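You operate a simulated robot arm through the tools that you are given. There is no shell and no other tool. Be economical: measure what you need, move in short steps, check, and stop when the job is done.

Carry out the task below with a simulated robot arm. There is one attempt and no reset: what you move stays moved.

TASK
Run warm, soapy water into the sink up to the blue band.
Fine: plug switch shut first; two pumps of soap; tap off, red lever back on cold.

Only the result counts: the job must be done as asked and must still hold three seconds after the hand-in. Knocking over, shifting, dropping, spilling or breaking anything else fails it.

THE ROBOT
A 6-joint arm with a two-finger parallel gripper, fixed in place. Base frame: the origin is at the foot of the arm, x ahead of it, y to its left, z up. Lengths are in mm, angles in degrees, forces in N, time in s.
With the tool pointing down near the work surface it reaches from about 180 to 840 mm from the base axis. Its first joint turns from -166.0 to 166.0 degrees. Payload 3.91 kg.
Tool frame: the origin (TCP) lies between the finger pads and is the grasp point; the fingertips stand 30 mm ahead of it; z points along the fingers, y is the line along which they close. The gripper opens to 110 mm. The fingers are 20 mm wide and 10 mm thick; the gripper's body (48 by 112 mm) begins 55 mm behind the TCP.
Orientation is that of the tool frame in the base frame, as a unit quaternion [w, x, y, z]. With the fingers straight down and closing along the base's y, the tool's x points along the base's -x, its y along +y and its z along -z.

THE INTERFACE
- The arm moves only by the tool apply_moves. Its arguments are lists of equal length, an entry for each row: "offset": the shift along the tool's x, y, z in mm, a list of three; "rotation": the turn, a rotation vector about the tool's x, y, z in degrees, a list of three; "gripper": the gripper command, from -1 (shut) to 1 (fully open), values between in proportion. In form: {"offset": [[dx, dy, dz], ...], "rotation": [[wx, wy, wz], ...], "gripper": [gripper, ...]}. A call has 1 to 8 rows; each row is the pose to reach, as a shift and turn from the pose commanded when the call began, along the tool's axes at that moment. Rows are played at 5 a second. More than 50 mm and 8.6 degrees between two rows, or a gripper value outside its range, and nothing of the call is played. A pose out of reach is approached as far as the arm can. The call stops where the force on the tool passes 90 N (or 10 N more than at its start, if that is more) or the arm is blocked; 0.2 s more then pass. Each finger travels about 108 mm/s and halts on what it meets, pressing with about 34 N; the grip force reading is that of the motor and also rises with nothing between the fingers. The clock runs only during rows and for 0.2 s after the last one: add rows that repeat a pose to give the fingers time. The reply holds the time, the measured pose of the TCP, the force on the tool along the base axes, the opening and the grip force, in the units named above and with some noise, and new pictures: "pictures" is both (left out), scene, wrist or none.
- Cameras (640 x 400 px; columns grow to the right, rows downward): "scene" is fixed at [51.3, -650.4, 1464.6]; the picture's right is [0.54, -0.84, 0.00], its down [-0.57, -0.37, -0.74] and it looks along [0.62, 0.40, -0.68] (base axes); focal length 315 px, centre (320, 200). "wrist" rides on the gripper at [-36, 0, -57] in the tool frame; the picture's right is [0.00, -1.00, 0.00], its down [0.97, 0.00, -0.24] and it looks along [0.24, 0.00, 0.97] (tool axes); focal length 218 px, centre (320, 200). There is no depth. A picture from a camera that has moved, and an enlarged one, comes with that camera's place and axes in the base frame and with its lens.
- raise_lower(by): slides the trunk up (or, below 0, down) by that many mm; the arm rides with it, the base frame stays. It gives what a move gives, with no picture.
- inspect(camera, box): a new picture of the part [left, top, right, bottom] of that camera's present view, enlarged. No time passes.
- close_job(): hands the job in; it is judged then, once.

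Go step by step. Nothing tells you positions but the pictures and the camera data: compare them with the known pose of the tool, close in by small moves and look again before you grip or let go. The budget is 120 turns and 150 pictures, counting those below and the enlarged ones. Unless the task says otherwise, let go and move clear before handing in, and close with one line.

The tools are called after "Call:" by a JSON object that holds its "api" and its "payload". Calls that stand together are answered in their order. apply_moves: Moves the arm, as the interface text tells. Its arguments: {"type":"object","properties":{"offset":{"type":"array"},"rotation":{"type":"array"},"gripper":{"type":"array"},"pictures":{"type":"string","enum":["both","scene","wrist","none"]}},"required":["offset","rotation","gripper"]} The other tools are called the same way: raise_lower (by) slides the trunk up or down; inspect (camera, box) takes an enlarged picture of a part of a camera's view; close_job () hands the job in.

At the start:

```text
clock: 0.0
eef_pos: [421.5, -178.0, 1170.4]
tool_rot: [0.001, 0.001, 1.0, -0.001]
wrist_force: [-0.1, 0.4, 0.4]
opening: 110.1
grasp_force: 0.0
trunk travel left (down, up): [-475.0, 65.0]
```

scene: 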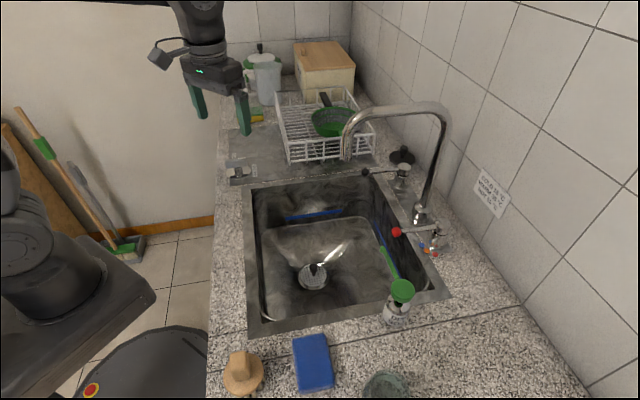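
wrist: 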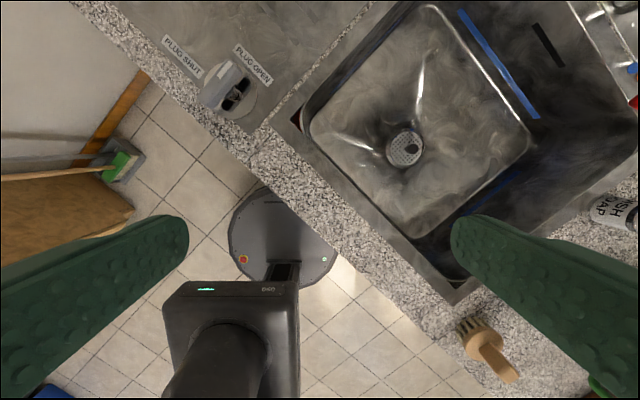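

I see a sink with a plug switch on the left, a tap with a red lever at the right, a soap bottle at the front right and a label on the wall. I'll enlarge these before moving.

Call:
{"api": "inspect", "payload": {"camera": "scene", "box": [340, 130, 520, 330]}}

Call:
{"api": "inspect", "payload": {"camera": "scene", "box": [210, 140, 290, 190]}}

Call:
{"api": "inspect", "payload": {"camera": "wrist", "box": [140, 20, 300, 120]}}

Call:
{"api": "inspect", "payload": {"camera": "scene", "box": [465, 160, 525, 220]}}

```text
2.00 times, centred on (430, 230) of scene
camera zoom: at [51.3, -650.4, 1464.6], right [0.54, -0.84, 0.0], down [-0.57, -0.37, -0.74], along [0.62, 0.4, -0.68], focal length 630 px, centre (100, 140)
```

zoom: 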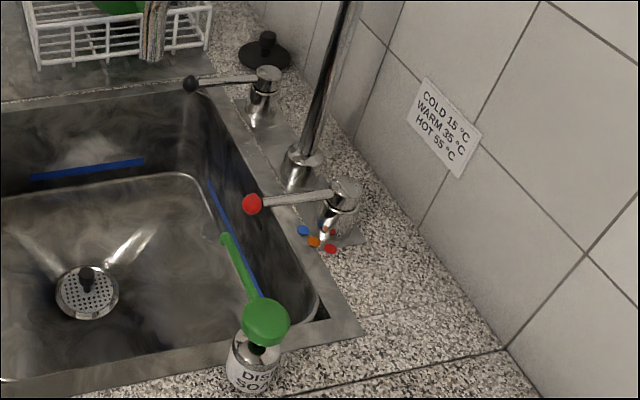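

```text
8.00 times, centred on (250, 165) of scene
camera zoom: at [51.3, -650.4, 1464.6], right [0.54, -0.84, 0.0], down [-0.57, -0.37, -0.74], along [0.62, 0.4, -0.68], focal length 2518 px, centre (880, 480)
```

zoom: 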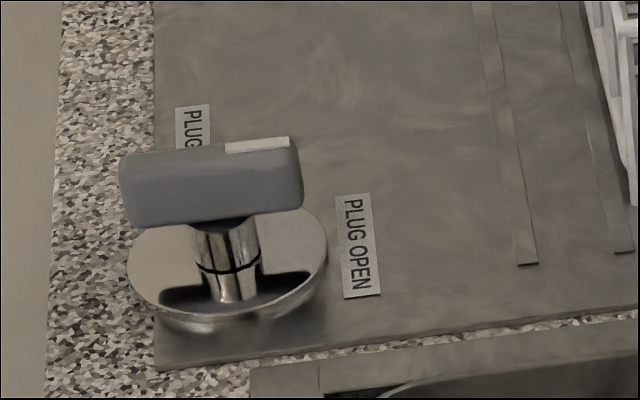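

```text
4.00 times, centred on (220, 70) of wrist
camera zoom: at [458.2, -177.7, 1227.1], right [0.0, -1.0, 0.0], down [-0.97, 0.0, 0.24], along [-0.24, 0.0, -0.97], focal length 873 px, centre (720, 720)
```

zoom: 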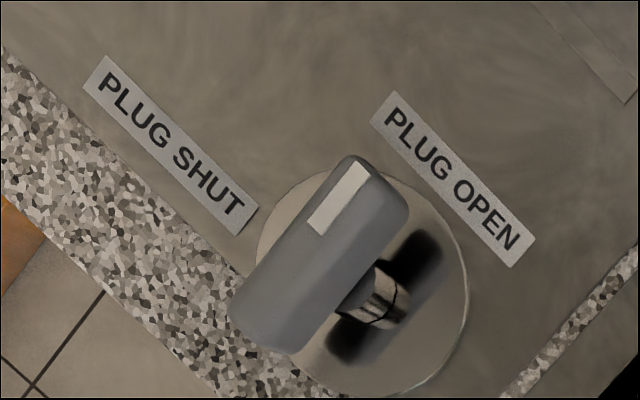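

```text
6.67 times, centred on (495, 190) of scene
camera zoom: at [51.3, -650.4, 1464.6], right [0.54, -0.84, 0.0], down [-0.57, -0.37, -0.74], along [0.62, 0.4, -0.68], focal length 2098 px, centre (-847, 267)
```

zoom: 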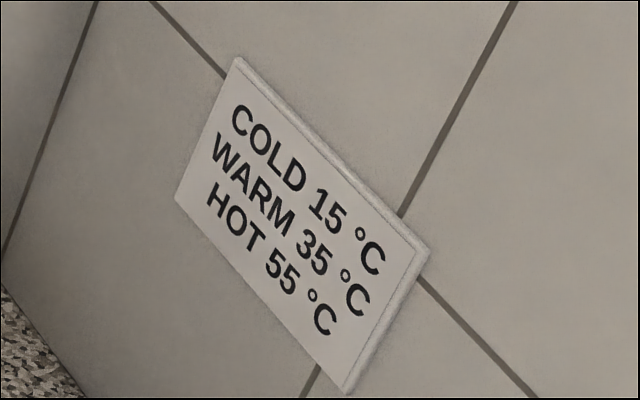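

The counter runs at about 45° to the base. I place the plug switch near (522,-71,960), pointing to OPEN, and the red lever ball near (512,-540,960). The sink floor is near z 720. First I move above the switch and turn to line up with its bar.

Call:
{"api": "apply_moves", "payload": {"offset": [[-20, 21, 8], [-40, 42, 16], [-60, 63, 24], [-80, 84, 32], [-98, 105, 40]], "rotation": [[0, 0, 8], [0, 0, 16], [0, 0, 24], [0, 0, 32], [0, 0, 40]], "gripper": [1, 1, 1, 1, 1]}}

```text
clock: 1.2
eef_pos: [522.3, -71.9, 1131.3]
tool_rot: [0.001, 0.343, 0.939, 0.0]
wrist_force: [-0.1, 0.4, -0.8]
opening: 110.1
grasp_force: 0.1
trunk travel left (down, up): [-475.0, 65.0]
camera wrist: at [548.9, -94.4, 1187.6], right [-0.64, -0.76, 0.0], down [-0.74, 0.63, 0.24], along [-0.18, 0.15, -0.97], focal length 218 px, centre (320, 200)
```

scene: 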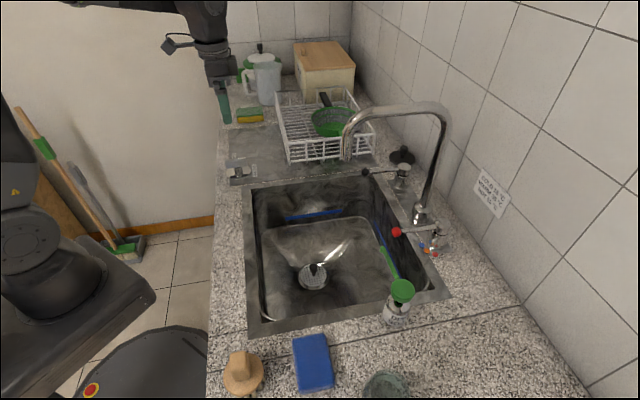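
wrist: 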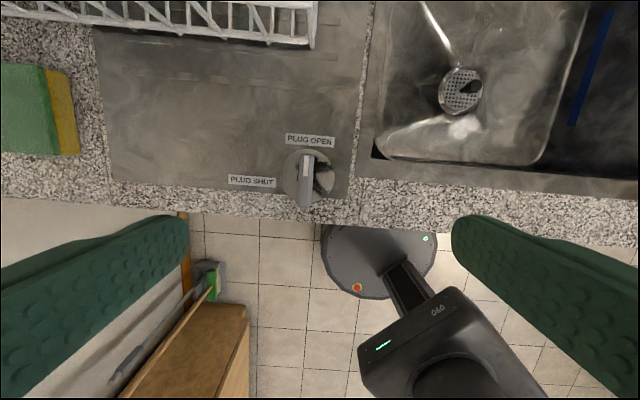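

The bar shows upright between the fingers, its mark towards PLUG OPEN, about 15 mm off in tool y and topping out near z 942. I descend partway while centring.

Call:
{"api": "apply_moves", "payload": {"offset": [[1, 5, 40], [2, 10, 80], [3, 14, 115]], "rotation": [[0, 0, 0], [0, 0, 0], [0, 0, 0]], "gripper": [0.6, 0.2, 0]}}

```text
clock: 2.0
eef_pos: [528.0, -59.9, 1015.9]
tool_rot: [0.0, 0.342, 0.94, 0.0]
wrist_force: [0.1, -0.3, 0.4]
opening: 54.9
grasp_force: 0.1
trunk travel left (down, up): [-475.0, 65.0]
camera wrist: at [555.5, -83.3, 1071.6], right [-0.64, -0.77, 0.0], down [-0.74, 0.62, 0.24], along [-0.18, 0.15, -0.97], focal length 218 px, centre (320, 200)
```

scene: 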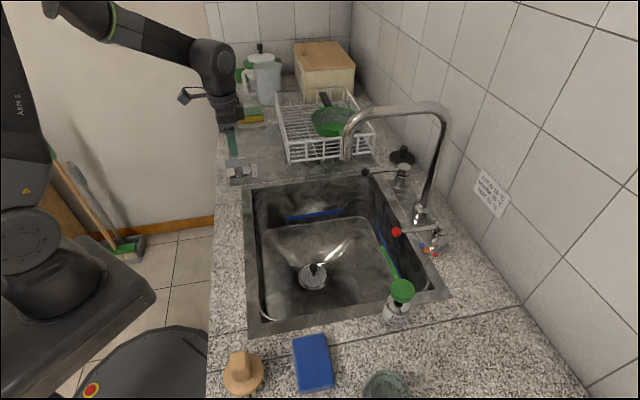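
wrist: 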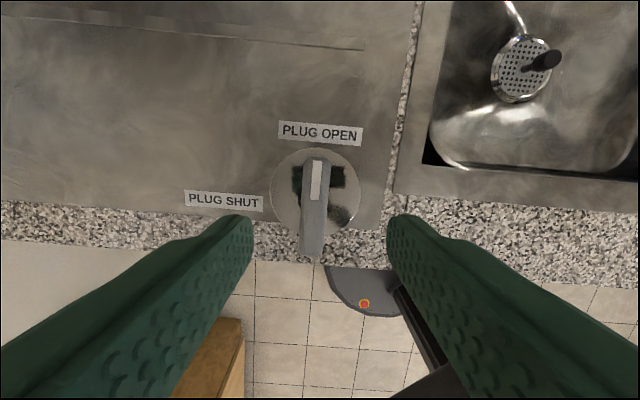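

The switch axis is at about (530,-58), nearly centred between the fingers. I lower until the fingers straddle the bar and check again.

Call:
{"api": "apply_moves", "payload": {"offset": [[0, 2, 33], [0, 3, 62]], "rotation": [[0, 0, 0], [0, 0, 0]], "gripper": [0, 0]}}

Call:
{"api": "inspect", "payload": {"camera": "scene", "box": [200, 110, 300, 200]}}

```text
clock: 2.6
eef_pos: [530.6, -57.3, 953.2]
tool_rot: [0.0, 0.342, 0.94, 0.001]
wrist_force: [-0.1, 0.5, -0.2]
opening: 55.4
grasp_force: 0.1
trunk travel left (down, up): [-475.0, 65.0]
camera wrist: at [557.1, -80.8, 1009.3], right [-0.64, -0.77, 0.0], down [-0.74, 0.62, 0.24], along [-0.18, 0.15, -0.97], focal length 218 px, centre (320, 200)
```

scene: 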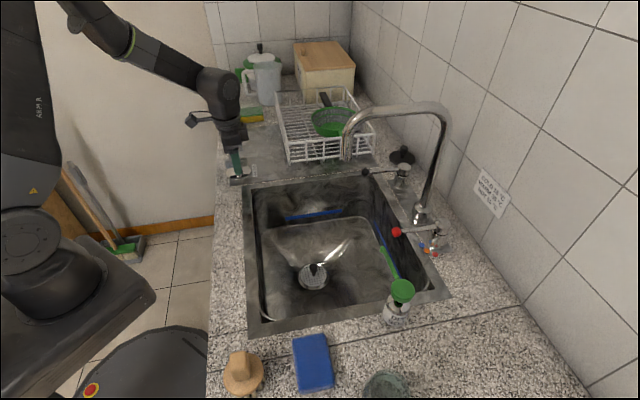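
wrist: 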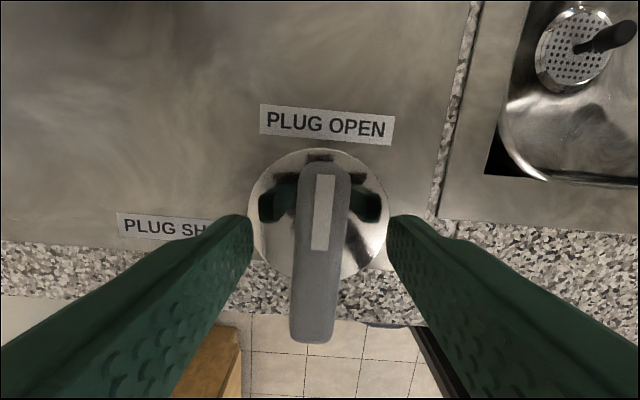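

```text
4.44 times, centred on (250, 155) of scene
camera zoom: at [51.3, -650.4, 1464.6], right [0.54, -0.84, 0.0], down [-0.57, -0.37, -0.74], along [0.62, 0.4, -0.68], focal length 1399 px, centre (631, 400)
```

zoom: 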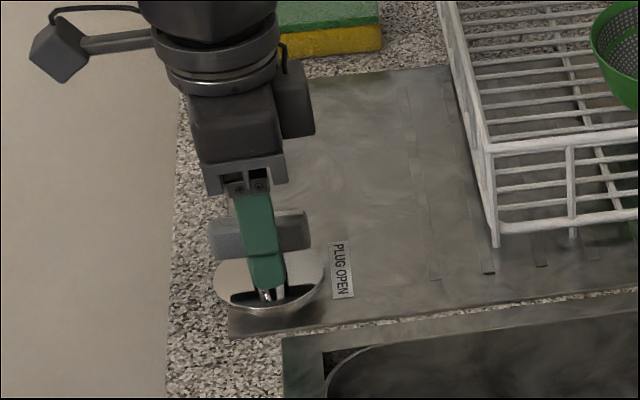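

The fingers straddle the bar. I close on it and begin turning anticlockwise towards PLUG SHUT.

Call:
{"api": "apply_moves", "payload": {"offset": [[0, 0, 0], [0, 0, 0], [0, 0, 0], [0, 0, 0], [0, 0, 0], [0, 0, 0], [0, 0, 0], [0, 0, 0]], "rotation": [[0, 0, 0], [0, 0, 0], [0, 0, -8], [0, 0, -16], [0, 0, -24], [0, 0, -32], [0, 0, -40], [0, 0, -45]], "gripper": [-0.4, -0.8, -0.8, -0.8, -0.8, -0.8, -0.8, -0.8], "pictures": "wrist"}}

```text
clock: 4.4
eef_pos: [530.6, -56.0, 953.4]
tool_rot: [0.0, -0.045, 0.999, 0.0]
wrist_force: [6.9, 10.7, -5.5]
opening: 23.6
grasp_force: 44.5
trunk travel left (down, up): [-475.0, 65.0]
camera wrist: at [565.8, -53.6, 1009.4], right [0.09, -1.0, 0.0], down [-0.97, -0.09, 0.24], along [-0.24, -0.02, -0.97], focal length 218 px, centre (320, 200)
```

wrist: 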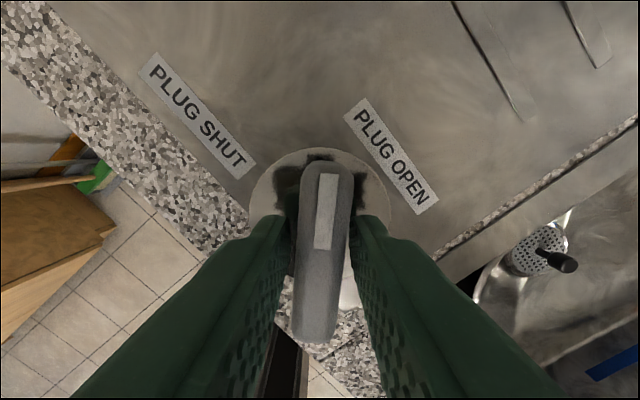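

The switch turns with low force. I continue to the shut position.

Call:
{"api": "apply_moves", "payload": {"offset": [[0, 0, 0], [0, 0, 0], [0, 0, 0], [0, 0, 0], [0, 0, 0], [0, 0, 0]], "rotation": [[0, 0, -8], [0, 0, -16], [0, 0, -24], [0, 0, -32], [0, 0, -40], [0, 0, -45]], "gripper": [-0.8, -0.8, -0.8, -0.8, -0.8, -0.8]}}

```text
clock: 5.8
eef_pos: [530.1, -56.8, 952.1]
tool_rot: [-0.001, -0.424, 0.906, -0.001]
wrist_force: [3.5, 10.0, -7.9]
opening: 23.5
grasp_force: 45.0
trunk travel left (down, up): [-475.0, 65.0]
camera wrist: at [553.0, -28.9, 1009.4], right [0.77, -0.64, 0.0], down [-0.62, -0.74, 0.24], along [-0.16, -0.19, -0.97], focal length 218 px, centre (320, 200)
```

scene: 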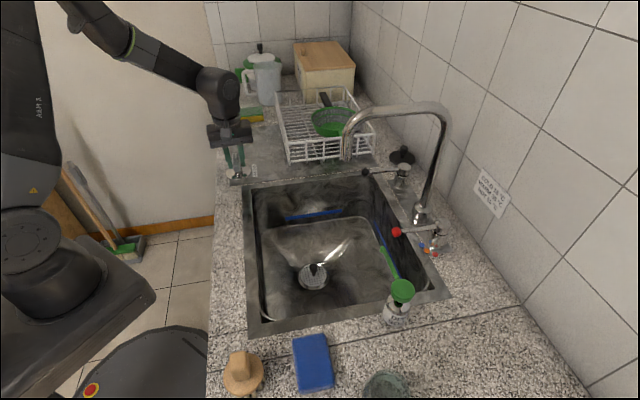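
wrist: 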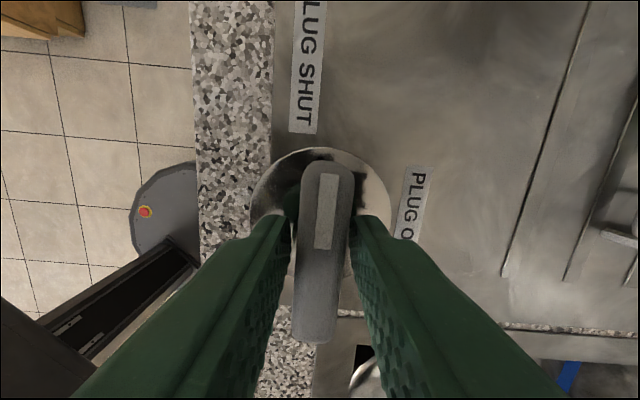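

The bar now lies close to PLUG SHUT. I turn a few degrees more to reach the stop and check the drain stopper.

Call:
{"api": "apply_moves", "payload": {"offset": [[0, 0, 0], [0, 0, 0]], "rotation": [[0, 0, -4], [0, 0, -7]], "gripper": [-0.8, -0.8], "pictures": "wrist"}}

Call:
{"api": "inspect", "payload": {"camera": "scene", "box": [280, 250, 350, 300]}}

```text
clock: 6.4
eef_pos: [530.0, -57.9, 953.4]
tool_rot: [-0.001, -0.477, 0.879, 0.0]
wrist_force: [1.7, 4.7, -9.6]
opening: 23.3
grasp_force: 44.9
trunk travel left (down, up): [-475.0, 65.0]
camera wrist: at [548.8, -27.4, 1009.5], right [0.84, -0.54, 0.0], down [-0.53, -0.81, 0.24], along [-0.13, -0.2, -0.97], focal length 218 px, centre (320, 200)
```

wrist: 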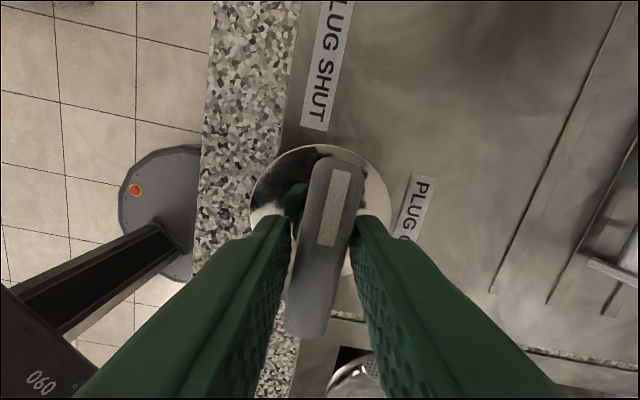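

```text
8.00 times, centred on (315, 275) of scene
camera zoom: at [51.3, -650.4, 1464.6], right [0.54, -0.84, 0.0], down [-0.57, -0.37, -0.74], along [0.62, 0.4, -0.68], focal length 2518 px, centre (360, -400)
```

zoom: 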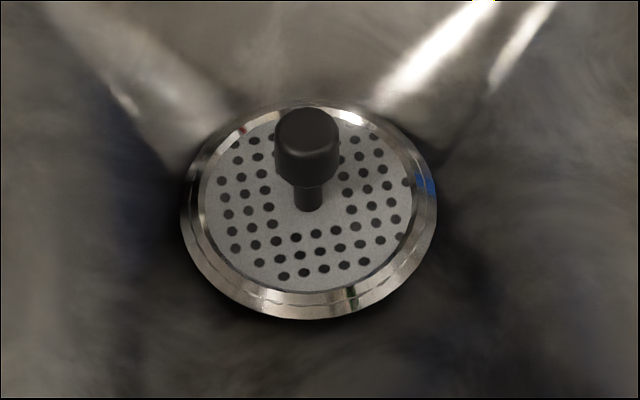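

The bar stopped against its end, pointing at PLUG SHUT. I release it and lift straight up.

Call:
{"api": "apply_moves", "payload": {"offset": [[0, 0, 0], [0, 0, 0], [0, 0, -40], [0, 0, -80], [0, 0, -120]], "rotation": [[0, 0, 0], [0, 0, 0], [0, 0, 0], [0, 0, 0], [0, 0, 0]], "gripper": [0, 0, 0, 0, 0]}}

```text
clock: 7.6
eef_pos: [529.6, -56.7, 1073.9]
tool_rot: [0.0, -0.478, 0.879, 0.0]
wrist_force: [0.3, -0.3, 0.1]
opening: 55.3
grasp_force: 0.1
trunk travel left (down, up): [-475.0, 65.0]
camera wrist: at [548.1, -27.0, 1130.7], right [0.84, -0.54, 0.0], down [-0.53, -0.81, 0.24], along [-0.13, -0.2, -0.97], focal length 218 px, centre (320, 200)
```

scene: 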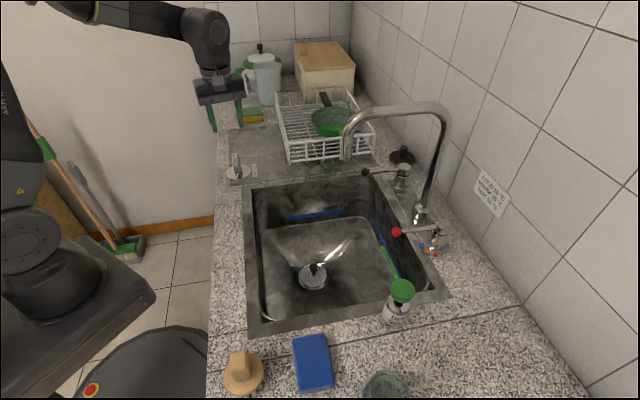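
wrist: 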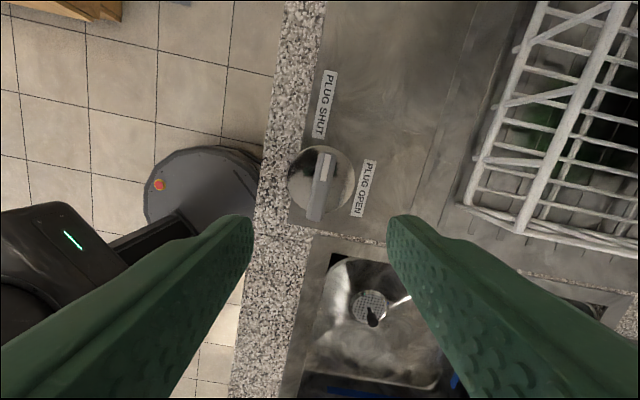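

The switch is shut. Next I go around the front of the spout, whose mouth is near (500,-420,1120), to look at the red lever.

Call:
{"api": "apply_moves", "payload": {"offset": [[45, -9, 0], [91, -17, -5], [137, -26, -10], [182, -35, -15], [228, -43, -20], [273, -52, -20], [319, -61, -20], [364, -70, -20]], "rotation": [[0, 0, 8], [0, 0, 16], [0, 0, 24], [0, 0, 32], [0, 0, 40], [0, 0, 48], [0, 0, 56], [0, 0, 64]], "gripper": [0, 0, 0, 0, 0, 0, 0, 0]}}

```text
clock: 9.4
eef_pos: [389.8, -401.4, 1092.0]
tool_rot: [0.0, 0.063, 0.998, 0.001]
wrist_force: [0.2, 0.1, 0.4]
opening: 54.9
grasp_force: 0.0
trunk travel left (down, up): [-475.0, 65.0]
camera wrist: at [424.9, -406.0, 1148.7], right [-0.12, -0.99, 0.0], down [-0.96, 0.12, 0.24], along [-0.24, 0.03, -0.97], focal length 218 px, centre (320, 200)
```

scene: 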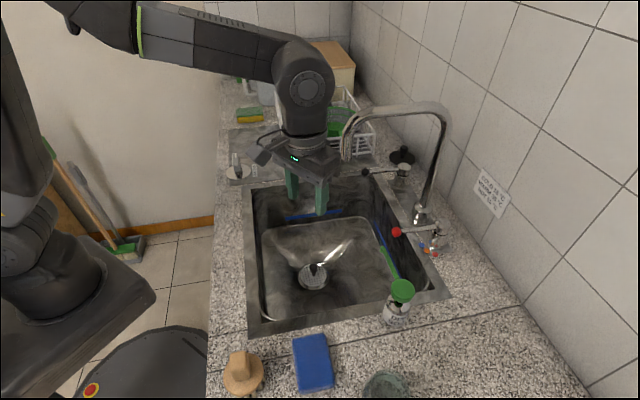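
wrist: 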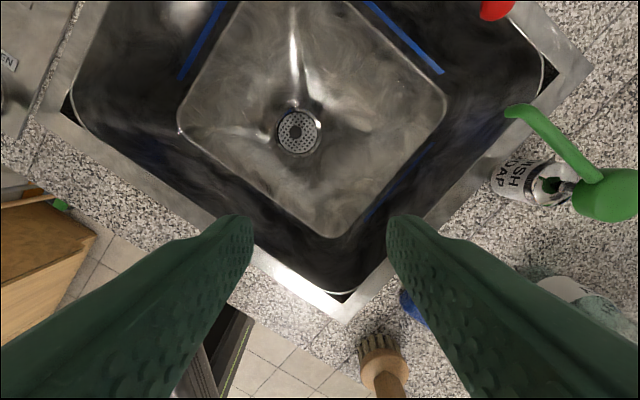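

The soap pump head is near (365,-611,1000), with its nozzle over the sink. I move to view the red lever and its coloured dots from above.

Call:
{"api": "apply_moves", "payload": {"offset": [[0, -40, 0], [-10, -80, 0], [-35, -115, 0], [-65, -135, 0], [-99, -148, 0]], "rotation": [[0, 0, 7], [0, 0, 14], [0, 0, 21], [0, 0, 28], [0, 0, 33]], "gripper": [0, 0, 0, 0, 0]}}

```text
clock: 10.6
eef_pos: [470.2, -561.0, 1093.5]
tool_rot: [0.0, 0.342, 0.94, 0.0]
wrist_force: [-0.5, -0.4, -0.1]
opening: 55.2
grasp_force: 0.0
trunk travel left (down, up): [-475.0, 65.0]
camera wrist: at [498.3, -583.1, 1149.1], right [-0.64, -0.76, 0.0], down [-0.74, 0.63, 0.24], along [-0.18, 0.15, -0.97], focal length 218 px, centre (320, 200)
```

scene: 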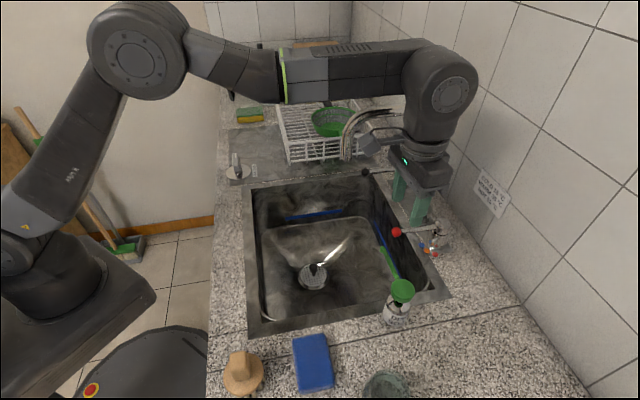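
wrist: 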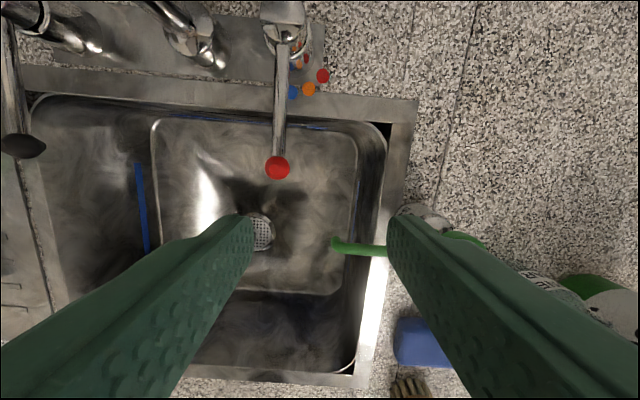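

Call:
{"api": "inspect", "payload": {"camera": "wrist", "box": [220, 0, 380, 190]}}

Call:
{"api": "inspect", "payload": {"camera": "wrist", "box": [0, 0, 240, 170]}}

```text
2.11 times, centred on (300, 95) of wrist
camera zoom: at [498.3, -583.1, 1149.1], right [-0.64, -0.76, 0.0], down [-0.74, 0.63, 0.24], along [-0.18, 0.15, -0.97], focal length 460 px, centre (362, 421)
```

zoom: 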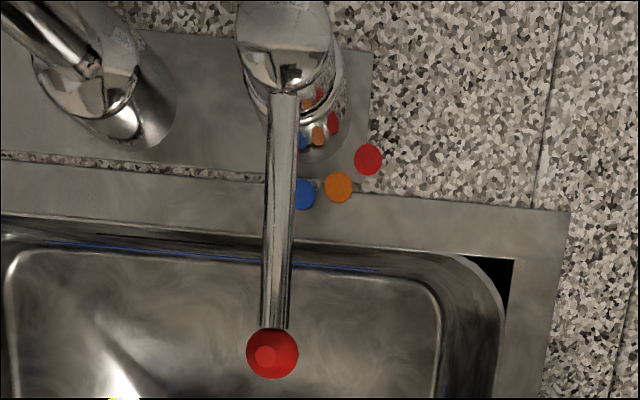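

```text
2.35 times, centred on (120, 85) of wrist
camera zoom: at [498.3, -583.1, 1149.1], right [-0.64, -0.76, 0.0], down [-0.74, 0.63, 0.24], along [-0.18, 0.15, -0.97], focal length 514 px, centre (791, 471)
```

zoom: 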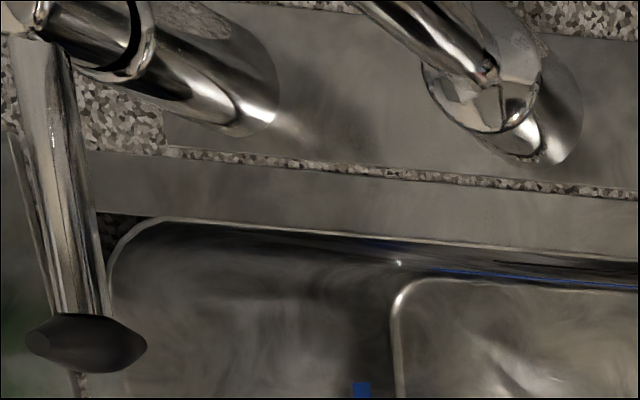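

The lever points at blue (cold), with its pivot near (584,-620) and the orange dot about 28° further anticlockwise. I tilt the gripper away from the spout and approach the ball, which is near (508,-544,965).

Call:
{"api": "apply_moves", "payload": {"offset": [[-6, 2, 14], [-12, 4, 28], [-18, 6, 43]], "rotation": [[-7, 0, 0], [-14, 0, 0], [-20, 0, 0]], "gripper": [0, 0, 0]}}

```text
clock: 11.4
eef_pos: [489.7, -565.7, 1049.7]
tool_rot: [0.06, 0.337, 0.925, 0.163]
wrist_force: [-0.1, 0.5, 0.1]
opening: 55.2
grasp_force: 0.1
trunk travel left (down, up): [-475.0, 65.0]
camera wrist: at [503.6, -604.4, 1103.4], right [-0.6, -0.72, -0.34], down [-0.8, 0.56, 0.23], along [0.03, 0.41, -0.91], focal length 218 px, centre (320, 200)
```

scene: 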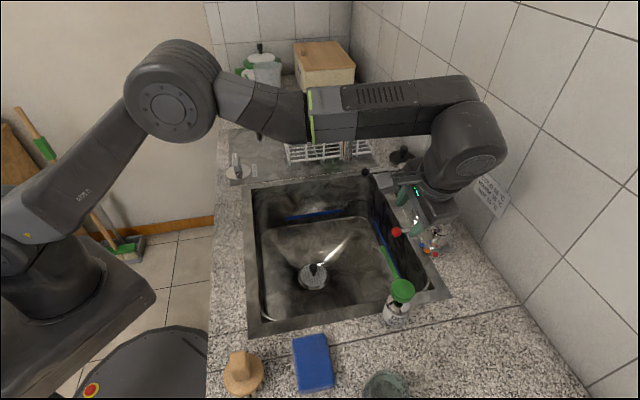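
wrist: 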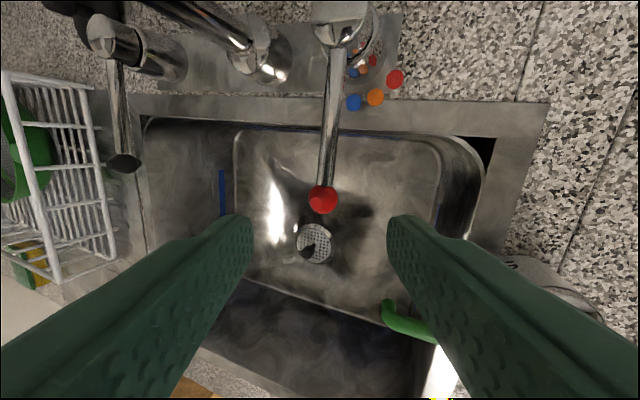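

The ball is centred between the fingers, about 85 mm ahead. I advance along the tool axis.

Call:
{"api": "apply_moves", "payload": {"offset": [[0, -1, 42], [0, -2, 82]], "rotation": [[0, 0, 0], [0, 0, 0]], "gripper": [0, 0]}}

Call:
{"api": "inspect", "payload": {"camera": "scene", "box": [360, 180, 480, 270]}}

```text
clock: 12.0
eef_pos: [506.2, -547.1, 972.7]
tool_rot: [0.06, 0.338, 0.925, 0.164]
wrist_force: [0.5, 0.1, 0.5]
opening: 55.4
grasp_force: 0.1
trunk travel left (down, up): [-475.0, 65.0]
camera wrist: at [520.6, -584.8, 1024.7], right [-0.6, -0.72, -0.34], down [-0.8, 0.56, 0.23], along [0.03, 0.41, -0.91], focal length 218 px, centre (320, 200)
```

scene: 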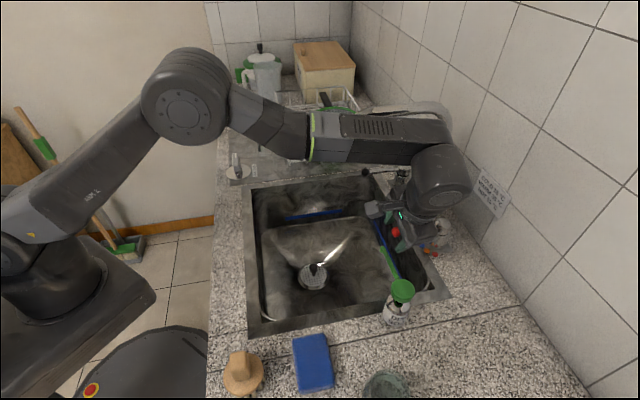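
wrist: 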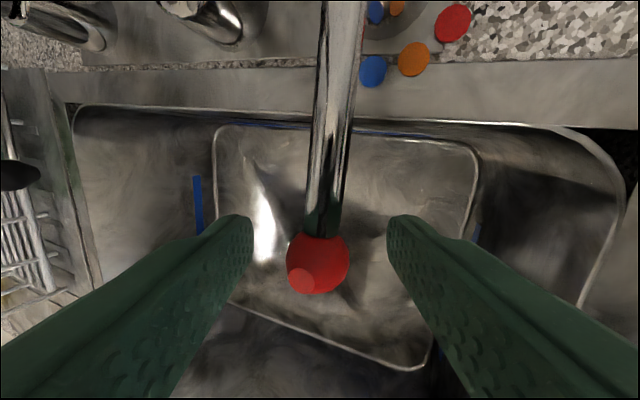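

```text
4.44 times, centred on (420, 225) of scene
camera zoom: at [51.3, -650.4, 1464.6], right [0.54, -0.84, 0.0], down [-0.57, -0.37, -0.74], along [0.62, 0.4, -0.68], focal length 1399 px, centre (-124, 89)
```

zoom: 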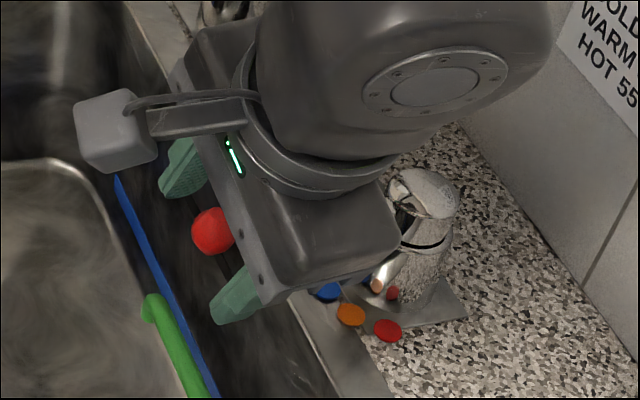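

The ball is between the fingers at the TCP. I grip it and swing the lever about 30° anticlockwise along its arc towards orange.

Call:
{"api": "apply_moves", "payload": {"offset": [[0, 0, 0], [0, 0, 0], [0, -11.7, -4.3], [-1.9, -25.7, -9.3], [-5.5, -38.4, -14], [-10.9, -50.5, -18.4]], "rotation": [[0, 0, 0], [0, 0, 0], [0, 0, 0], [0, 0, 0], [0, 0, 0], [0, 0, 0]], "gripper": [-0.4, -0.8, -0.8, -0.8, -0.8, -0.8]}}

```text
clock: 13.4
eef_pos: [477.5, -594.0, 972.4]
tool_rot: [0.06, 0.337, 0.926, 0.163]
wrist_force: [2.5, 3.8, 3.1]
opening: 25.3
grasp_force: 45.0
trunk travel left (down, up): [-475.0, 65.0]
camera wrist: at [492.5, -632.6, 1024.8], right [-0.6, -0.72, -0.34], down [-0.8, 0.56, 0.23], along [0.03, 0.41, -0.91], focal length 218 px, centre (320, 200)
```

scene: 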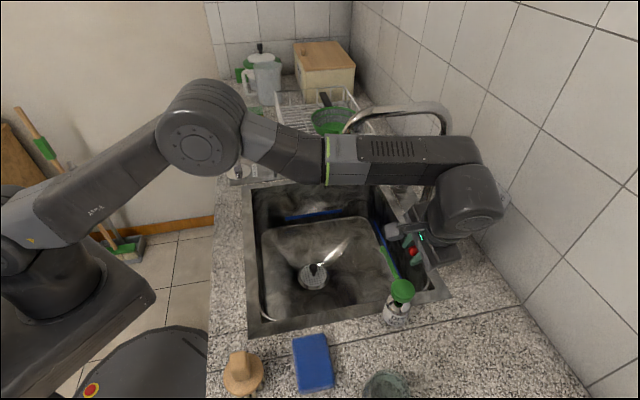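
wrist: 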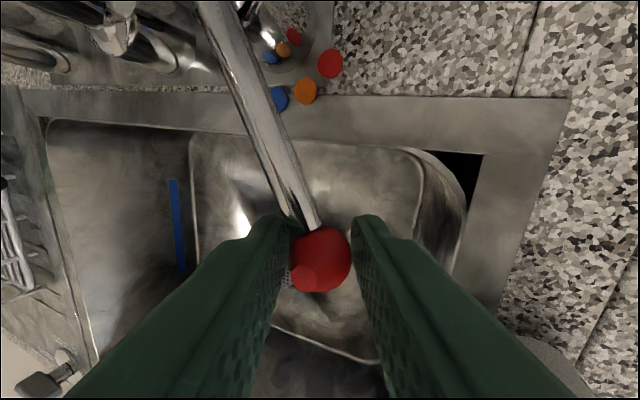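

The lever moved with little force. I release it and back off to check the angle against the dots.

Call:
{"api": "apply_moves", "payload": {"offset": [[0, 0, 0], [0, 0, 0], [0, 0, -40], [0, 0, -80], [0, 0, -110]], "rotation": [[0, 0, 0], [0, 0, 0], [0, 0, 0], [0, 0, 0], [8, 0, 0]], "gripper": [0, 0, 0, 0, 0], "pictures": "wrist"}}

Call:
{"api": "inspect", "payload": {"camera": "wrist", "box": [160, 0, 400, 240]}}

Call:
{"api": "inspect", "payload": {"camera": "scene", "box": [360, 180, 480, 270]}}

```text
clock: 14.6
eef_pos: [453.2, -624.4, 1078.6]
tool_rot: [0.036, 0.341, 0.934, 0.098]
wrist_force: [-0.2, -1.1, 0.6]
opening: 55.1
grasp_force: 0.0
trunk travel left (down, up): [-475.0, 65.0]
camera wrist: at [471.6, -656.1, 1133.0], right [-0.63, -0.75, -0.21], down [-0.78, 0.59, 0.23], along [-0.05, 0.31, -0.95], focal length 218 px, centre (320, 200)
```

wrist: 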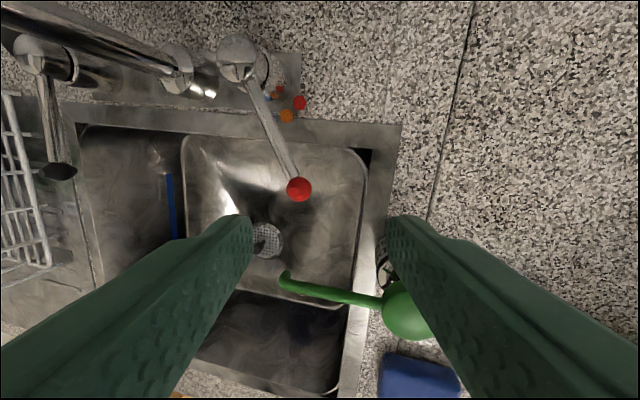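

```text
1.67 times, centred on (280, 120) of wrist
camera zoom: at [471.6, -656.1, 1133.0], right [-0.63, -0.75, -0.21], down [-0.78, 0.59, 0.23], along [-0.05, 0.31, -0.95], focal length 364 px, centre (387, 333)
```

zoom: 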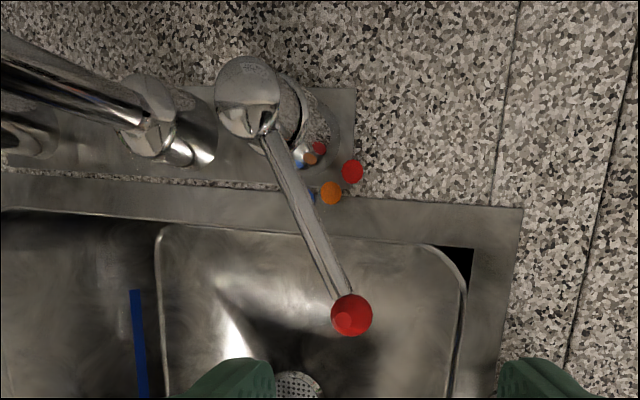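

```text
4.44 times, centred on (420, 225) of scene
camera zoom: at [51.3, -650.4, 1464.6], right [0.54, -0.84, 0.0], down [-0.57, -0.37, -0.74], along [0.62, 0.4, -0.68], focal length 1399 px, centre (-124, 89)
```

zoom: 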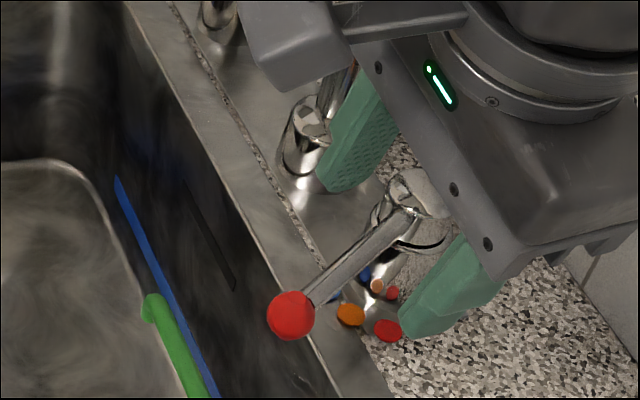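

The lever now points at the orange dot, at 166° against 165°. Next I straighten the gripper, close it, and move over the soap pump head at about (367,-610,995).

Call:
{"api": "apply_moves", "payload": {"offset": [[25, -15, -3], [50, -30, -2], [75, -45, -1.5]], "rotation": [[4, 0, 0], [8, 0, 0], [12, 0, 0]], "gripper": [-0.3, -0.6, -1]}}

Call:
{"api": "inspect", "payload": {"camera": "scene", "box": [340, 230, 480, 340]}}

```text
clock: 15.4
eef_pos: [365.6, -608.5, 1069.2]
tool_rot: [0.0, 0.342, 0.94, 0.0]
wrist_force: [-0.1, -0.2, 0.3]
opening: 0.2
grasp_force: 33.8
trunk travel left (down, up): [-475.0, 65.0]
camera wrist: at [393.7, -631.7, 1125.7], right [-0.64, -0.77, 0.0], down [-0.74, 0.62, 0.24], along [-0.18, 0.15, -0.97], focal length 218 px, centre (320, 200)
```

scene: 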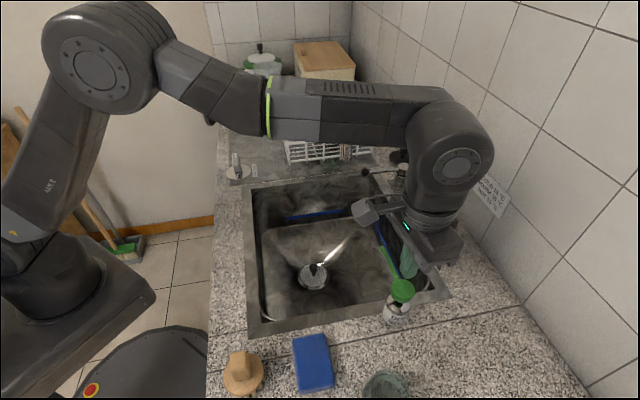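
wrist: 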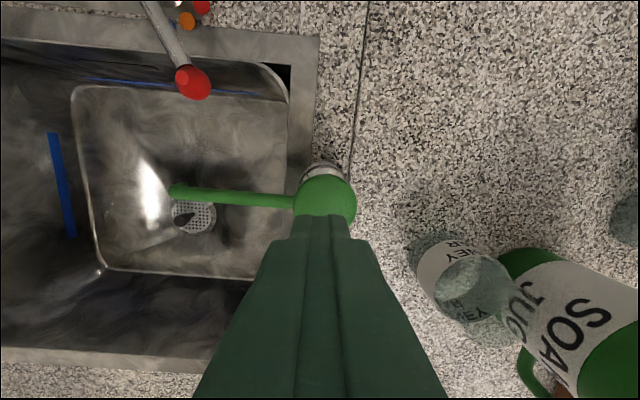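

```text
3.64 times, centred on (410, 285) of scene
camera zoom: at [51.3, -650.4, 1464.6], right [0.54, -0.84, 0.0], down [-0.57, -0.37, -0.74], along [0.62, 0.4, -0.68], focal length 1145 px, centre (-7, -109)
```

zoom: 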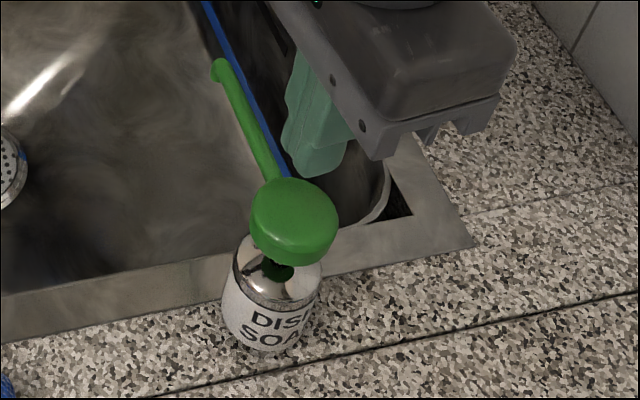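

The fingertips are nearly over the centre of the head, and the stem lies directly beneath it. I nudge to centre and come down close.

Call:
{"api": "apply_moves", "payload": {"offset": [[-1, -2, 15], [-1, -2.5, 28]], "rotation": [[0, 0, 0], [0, 0, 0]], "gripper": [-1, -1], "pictures": "none"}}

Call:
{"api": "inspect", "payload": {"camera": "scene", "box": [340, 230, 480, 340]}}

```text
clock: 16.0
eef_pos: [365.9, -611.7, 1040.3]
tool_rot: [0.0, 0.342, 0.94, 0.0]
wrist_force: [1.4, 0.1, 0.0]
opening: 0.0
grasp_force: 33.8
trunk travel left (down, up): [-475.0, 65.0]
```

```text
3.64 times, centred on (410, 285) of scene
camera zoom: at [51.3, -650.4, 1464.6], right [0.54, -0.84, 0.0], down [-0.57, -0.37, -0.74], along [0.62, 0.4, -0.68], focal length 1145 px, centre (-7, -109)
```

zoom: 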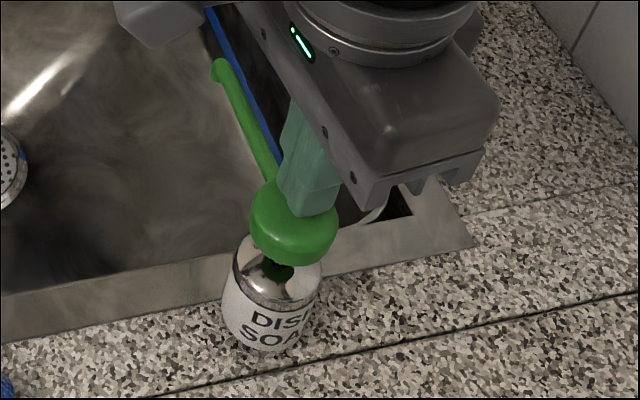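

The tip is just above the head centre. I lower in small steps to find contact.

Call:
{"api": "apply_moves", "payload": {"offset": [[0, 0, 3], [0, 0, 6], [0, 0, 9], [0, 0, 12]], "rotation": [[0, 0, 0], [0, 0, 0], [0, 0, 0], [0, 0, 0]], "gripper": [-1, -1, -1, -1], "pictures": "none"}}

Call:
{"api": "inspect", "payload": {"camera": "scene", "box": [340, 230, 480, 340]}}

```text
clock: 17.0
eef_pos: [366.3, -612.3, 1029.8]
tool_rot: [0.001, 0.341, 0.94, 0.0]
wrist_force: [1.7, 0.4, 3.7]
opening: 0.0
grasp_force: 33.7
trunk travel left (down, up): [-475.0, 65.0]
```

```text
3.64 times, centred on (410, 285) of scene
camera zoom: at [51.3, -650.4, 1464.6], right [0.54, -0.84, 0.0], down [-0.57, -0.37, -0.74], along [0.62, 0.4, -0.68], focal length 1145 px, centre (-7, -109)
```

zoom: 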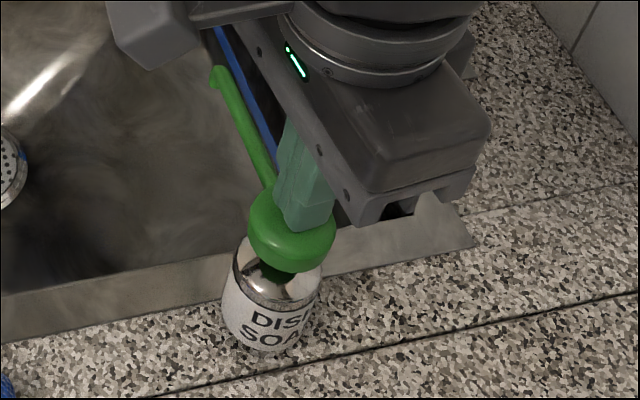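

The head is already moving down, with about 4 N on the tool. I continue this first press to the bottom.

Call:
{"api": "apply_moves", "payload": {"offset": [[0, 0, 3], [0, 0, 6], [0, 0, 9]], "rotation": [[0, 0, 0], [0, 0, 0], [0, 0, 0]], "gripper": [-1, -1, -1], "pictures": "none"}}

Call:
{"api": "inspect", "payload": {"camera": "scene", "box": [340, 230, 480, 340]}}

```text
clock: 17.8
eef_pos: [366.4, -611.4, 1020.6]
tool_rot: [0.001, 0.343, 0.939, 0.0]
wrist_force: [-2.3, 1.0, 9.7]
opening: 0.0
grasp_force: 34.0
trunk travel left (down, up): [-475.0, 65.0]
```

```text
3.64 times, centred on (410, 285) of scene
camera zoom: at [51.3, -650.4, 1464.6], right [0.54, -0.84, 0.0], down [-0.57, -0.37, -0.74], along [0.62, 0.4, -0.68], focal length 1145 px, centre (-7, -109)
```

zoom: 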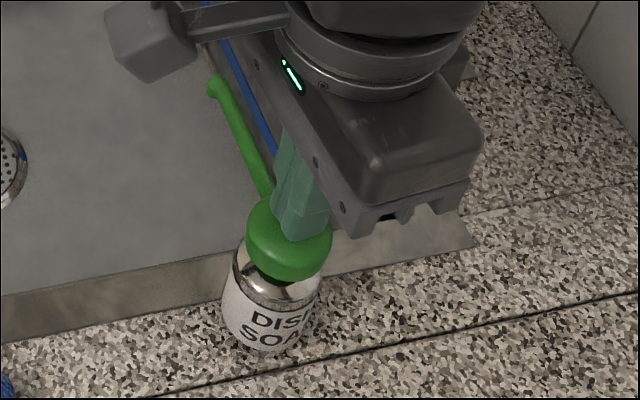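

The sink's look has changed, so I check the whole scene.

Call:
{"api": "inspect", "payload": {"camera": "scene", "box": [200, 140, 480, 340]}}

```text
2.00 times, centred on (340, 240) of scene
camera zoom: at [51.3, -650.4, 1464.6], right [0.54, -0.84, 0.0], down [-0.57, -0.37, -0.74], along [0.62, 0.4, -0.68], focal length 630 px, centre (280, 120)
```

zoom: 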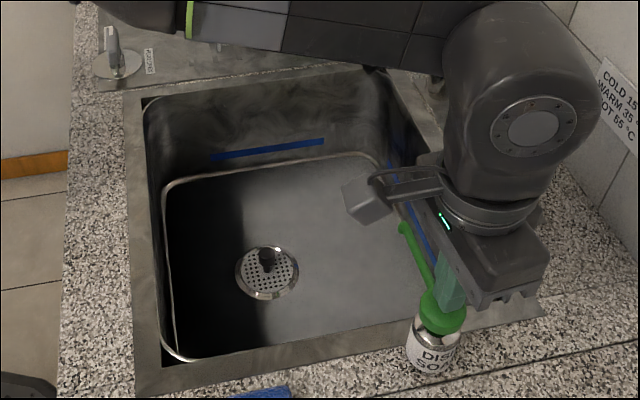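

A thin film of soap has appeared, so the first dose came out. I finish the stroke slightly and then release fully.

Call:
{"api": "apply_moves", "payload": {"offset": [[0, 0, 2], [0, 0, 4]], "rotation": [[0, 0, 0], [0, 0, 0]], "gripper": [-1, -1], "pictures": "none"}}

```text
clock: 18.4
eef_pos: [367.9, -610.1, 1019.2]
tool_rot: [0.001, 0.341, 0.94, -0.002]
wrist_force: [-2.8, -3.4, 23.9]
opening: 0.0
grasp_force: 34.4
trunk travel left (down, up): [-475.0, 65.0]
```

That is the bottom stop. I lift clear and look.

Call:
{"api": "apply_moves", "payload": {"offset": [[0, 0, -6], [0, 0, -14], [0, 0, -24], [0, 0, -32]], "rotation": [[0, 0, 0], [0, 0, 0], [0, 0, 0], [0, 0, 0]], "gripper": [-1, -1, -1, -1]}}

Call:
{"api": "inspect", "payload": {"camera": "scene", "box": [340, 230, 480, 340]}}

```text
clock: 19.4
eef_pos: [368.3, -613.0, 1046.8]
tool_rot: [0.0, 0.341, 0.94, 0.0]
wrist_force: [-0.4, 0.0, 0.3]
opening: 0.0
grasp_force: 34.3
trunk travel left (down, up): [-475.0, 65.0]
camera wrist: at [394.8, -635.7, 1103.9], right [-0.64, -0.77, 0.0], down [-0.74, 0.62, 0.24], along [-0.18, 0.16, -0.97], focal length 218 px, centre (320, 200)
```

scene: 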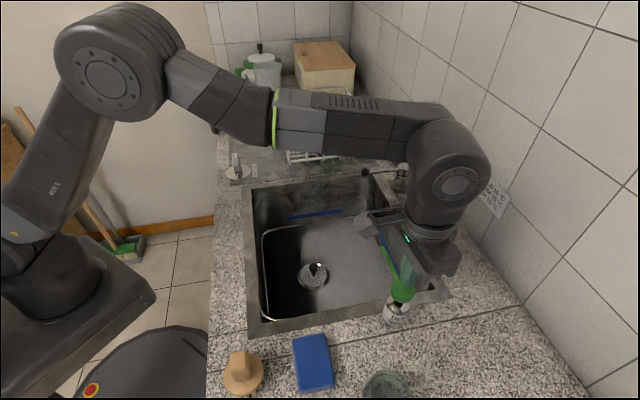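
wrist: 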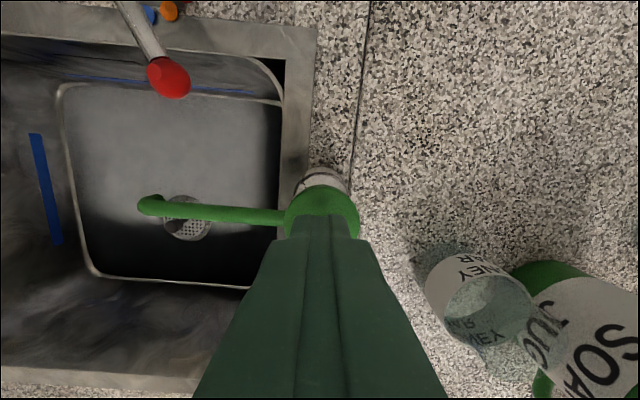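

```text
3.64 times, centred on (410, 285) of scene
camera zoom: at [51.3, -650.4, 1464.6], right [0.54, -0.84, 0.0], down [-0.57, -0.37, -0.74], along [0.62, 0.4, -0.68], focal length 1145 px, centre (-7, -109)
```

zoom: 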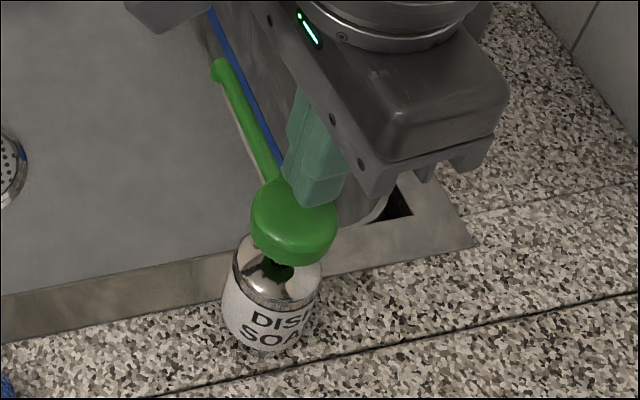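

The pump head returned and the bottle has not moved. I do the second press.

Call:
{"api": "apply_moves", "payload": {"offset": [[2, 0, 8], [3, 0, 14], [3, 0, 19], [3, 0, 24], [3, 0, 28], [3, 0, 30]], "rotation": [[0, 0, 0], [0, 0, 0], [0, 0, 0], [0, 0, 0], [0, 0, 0], [0, 0, 0]], "gripper": [-1, -1, -1, -1, -1, -1], "pictures": "none"}}

```text
clock: 20.8
eef_pos: [366.0, -611.2, 1020.0]
tool_rot: [0.001, 0.342, 0.94, -0.002]
wrist_force: [3.6, -4.4, 16.9]
opening: 0.0
grasp_force: 33.9
trunk travel left (down, up): [-475.0, 65.0]
```

The bottom was reached again at z 1020. I lift away well clear of the bottle.

Call:
{"api": "apply_moves", "payload": {"offset": [[0, 0, -8], [0, 0, -18], [0, 0, -35], [0, 0, -65]], "rotation": [[0, 0, 0], [0, 0, 0], [0, 0, 0], [0, 0, 0]], "gripper": [-1, -1, -1, -1], "pictures": "scene"}}

Call:
{"api": "inspect", "payload": {"camera": "scene", "box": [340, 140, 430, 210]}}

```text
clock: 21.8
eef_pos: [365.2, -609.5, 1083.6]
tool_rot: [0.0, 0.342, 0.94, 0.001]
wrist_force: [0.2, -0.1, 0.4]
opening: 0.0
grasp_force: 34.1
trunk travel left (down, up): [-475.0, 65.0]
```

scene: 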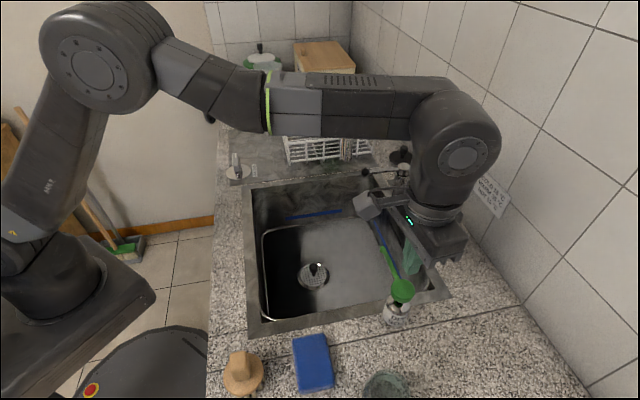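

```text
5.71 times, centred on (385, 175) of scene
camera zoom: at [51.3, -650.4, 1464.6], right [0.54, -0.84, 0.0], down [-0.57, -0.37, -0.74], along [0.62, 0.4, -0.68], focal length 1799 px, centre (-51, 343)
```

zoom: 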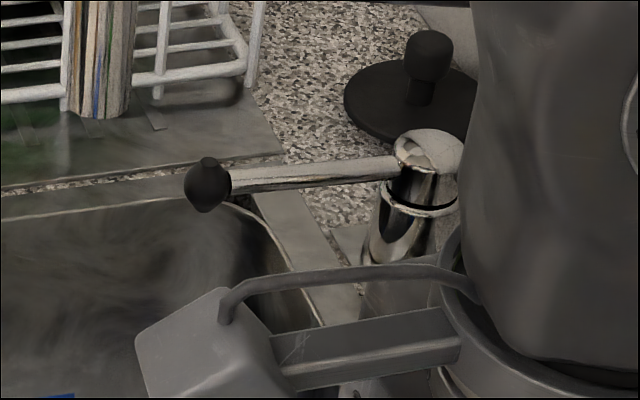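

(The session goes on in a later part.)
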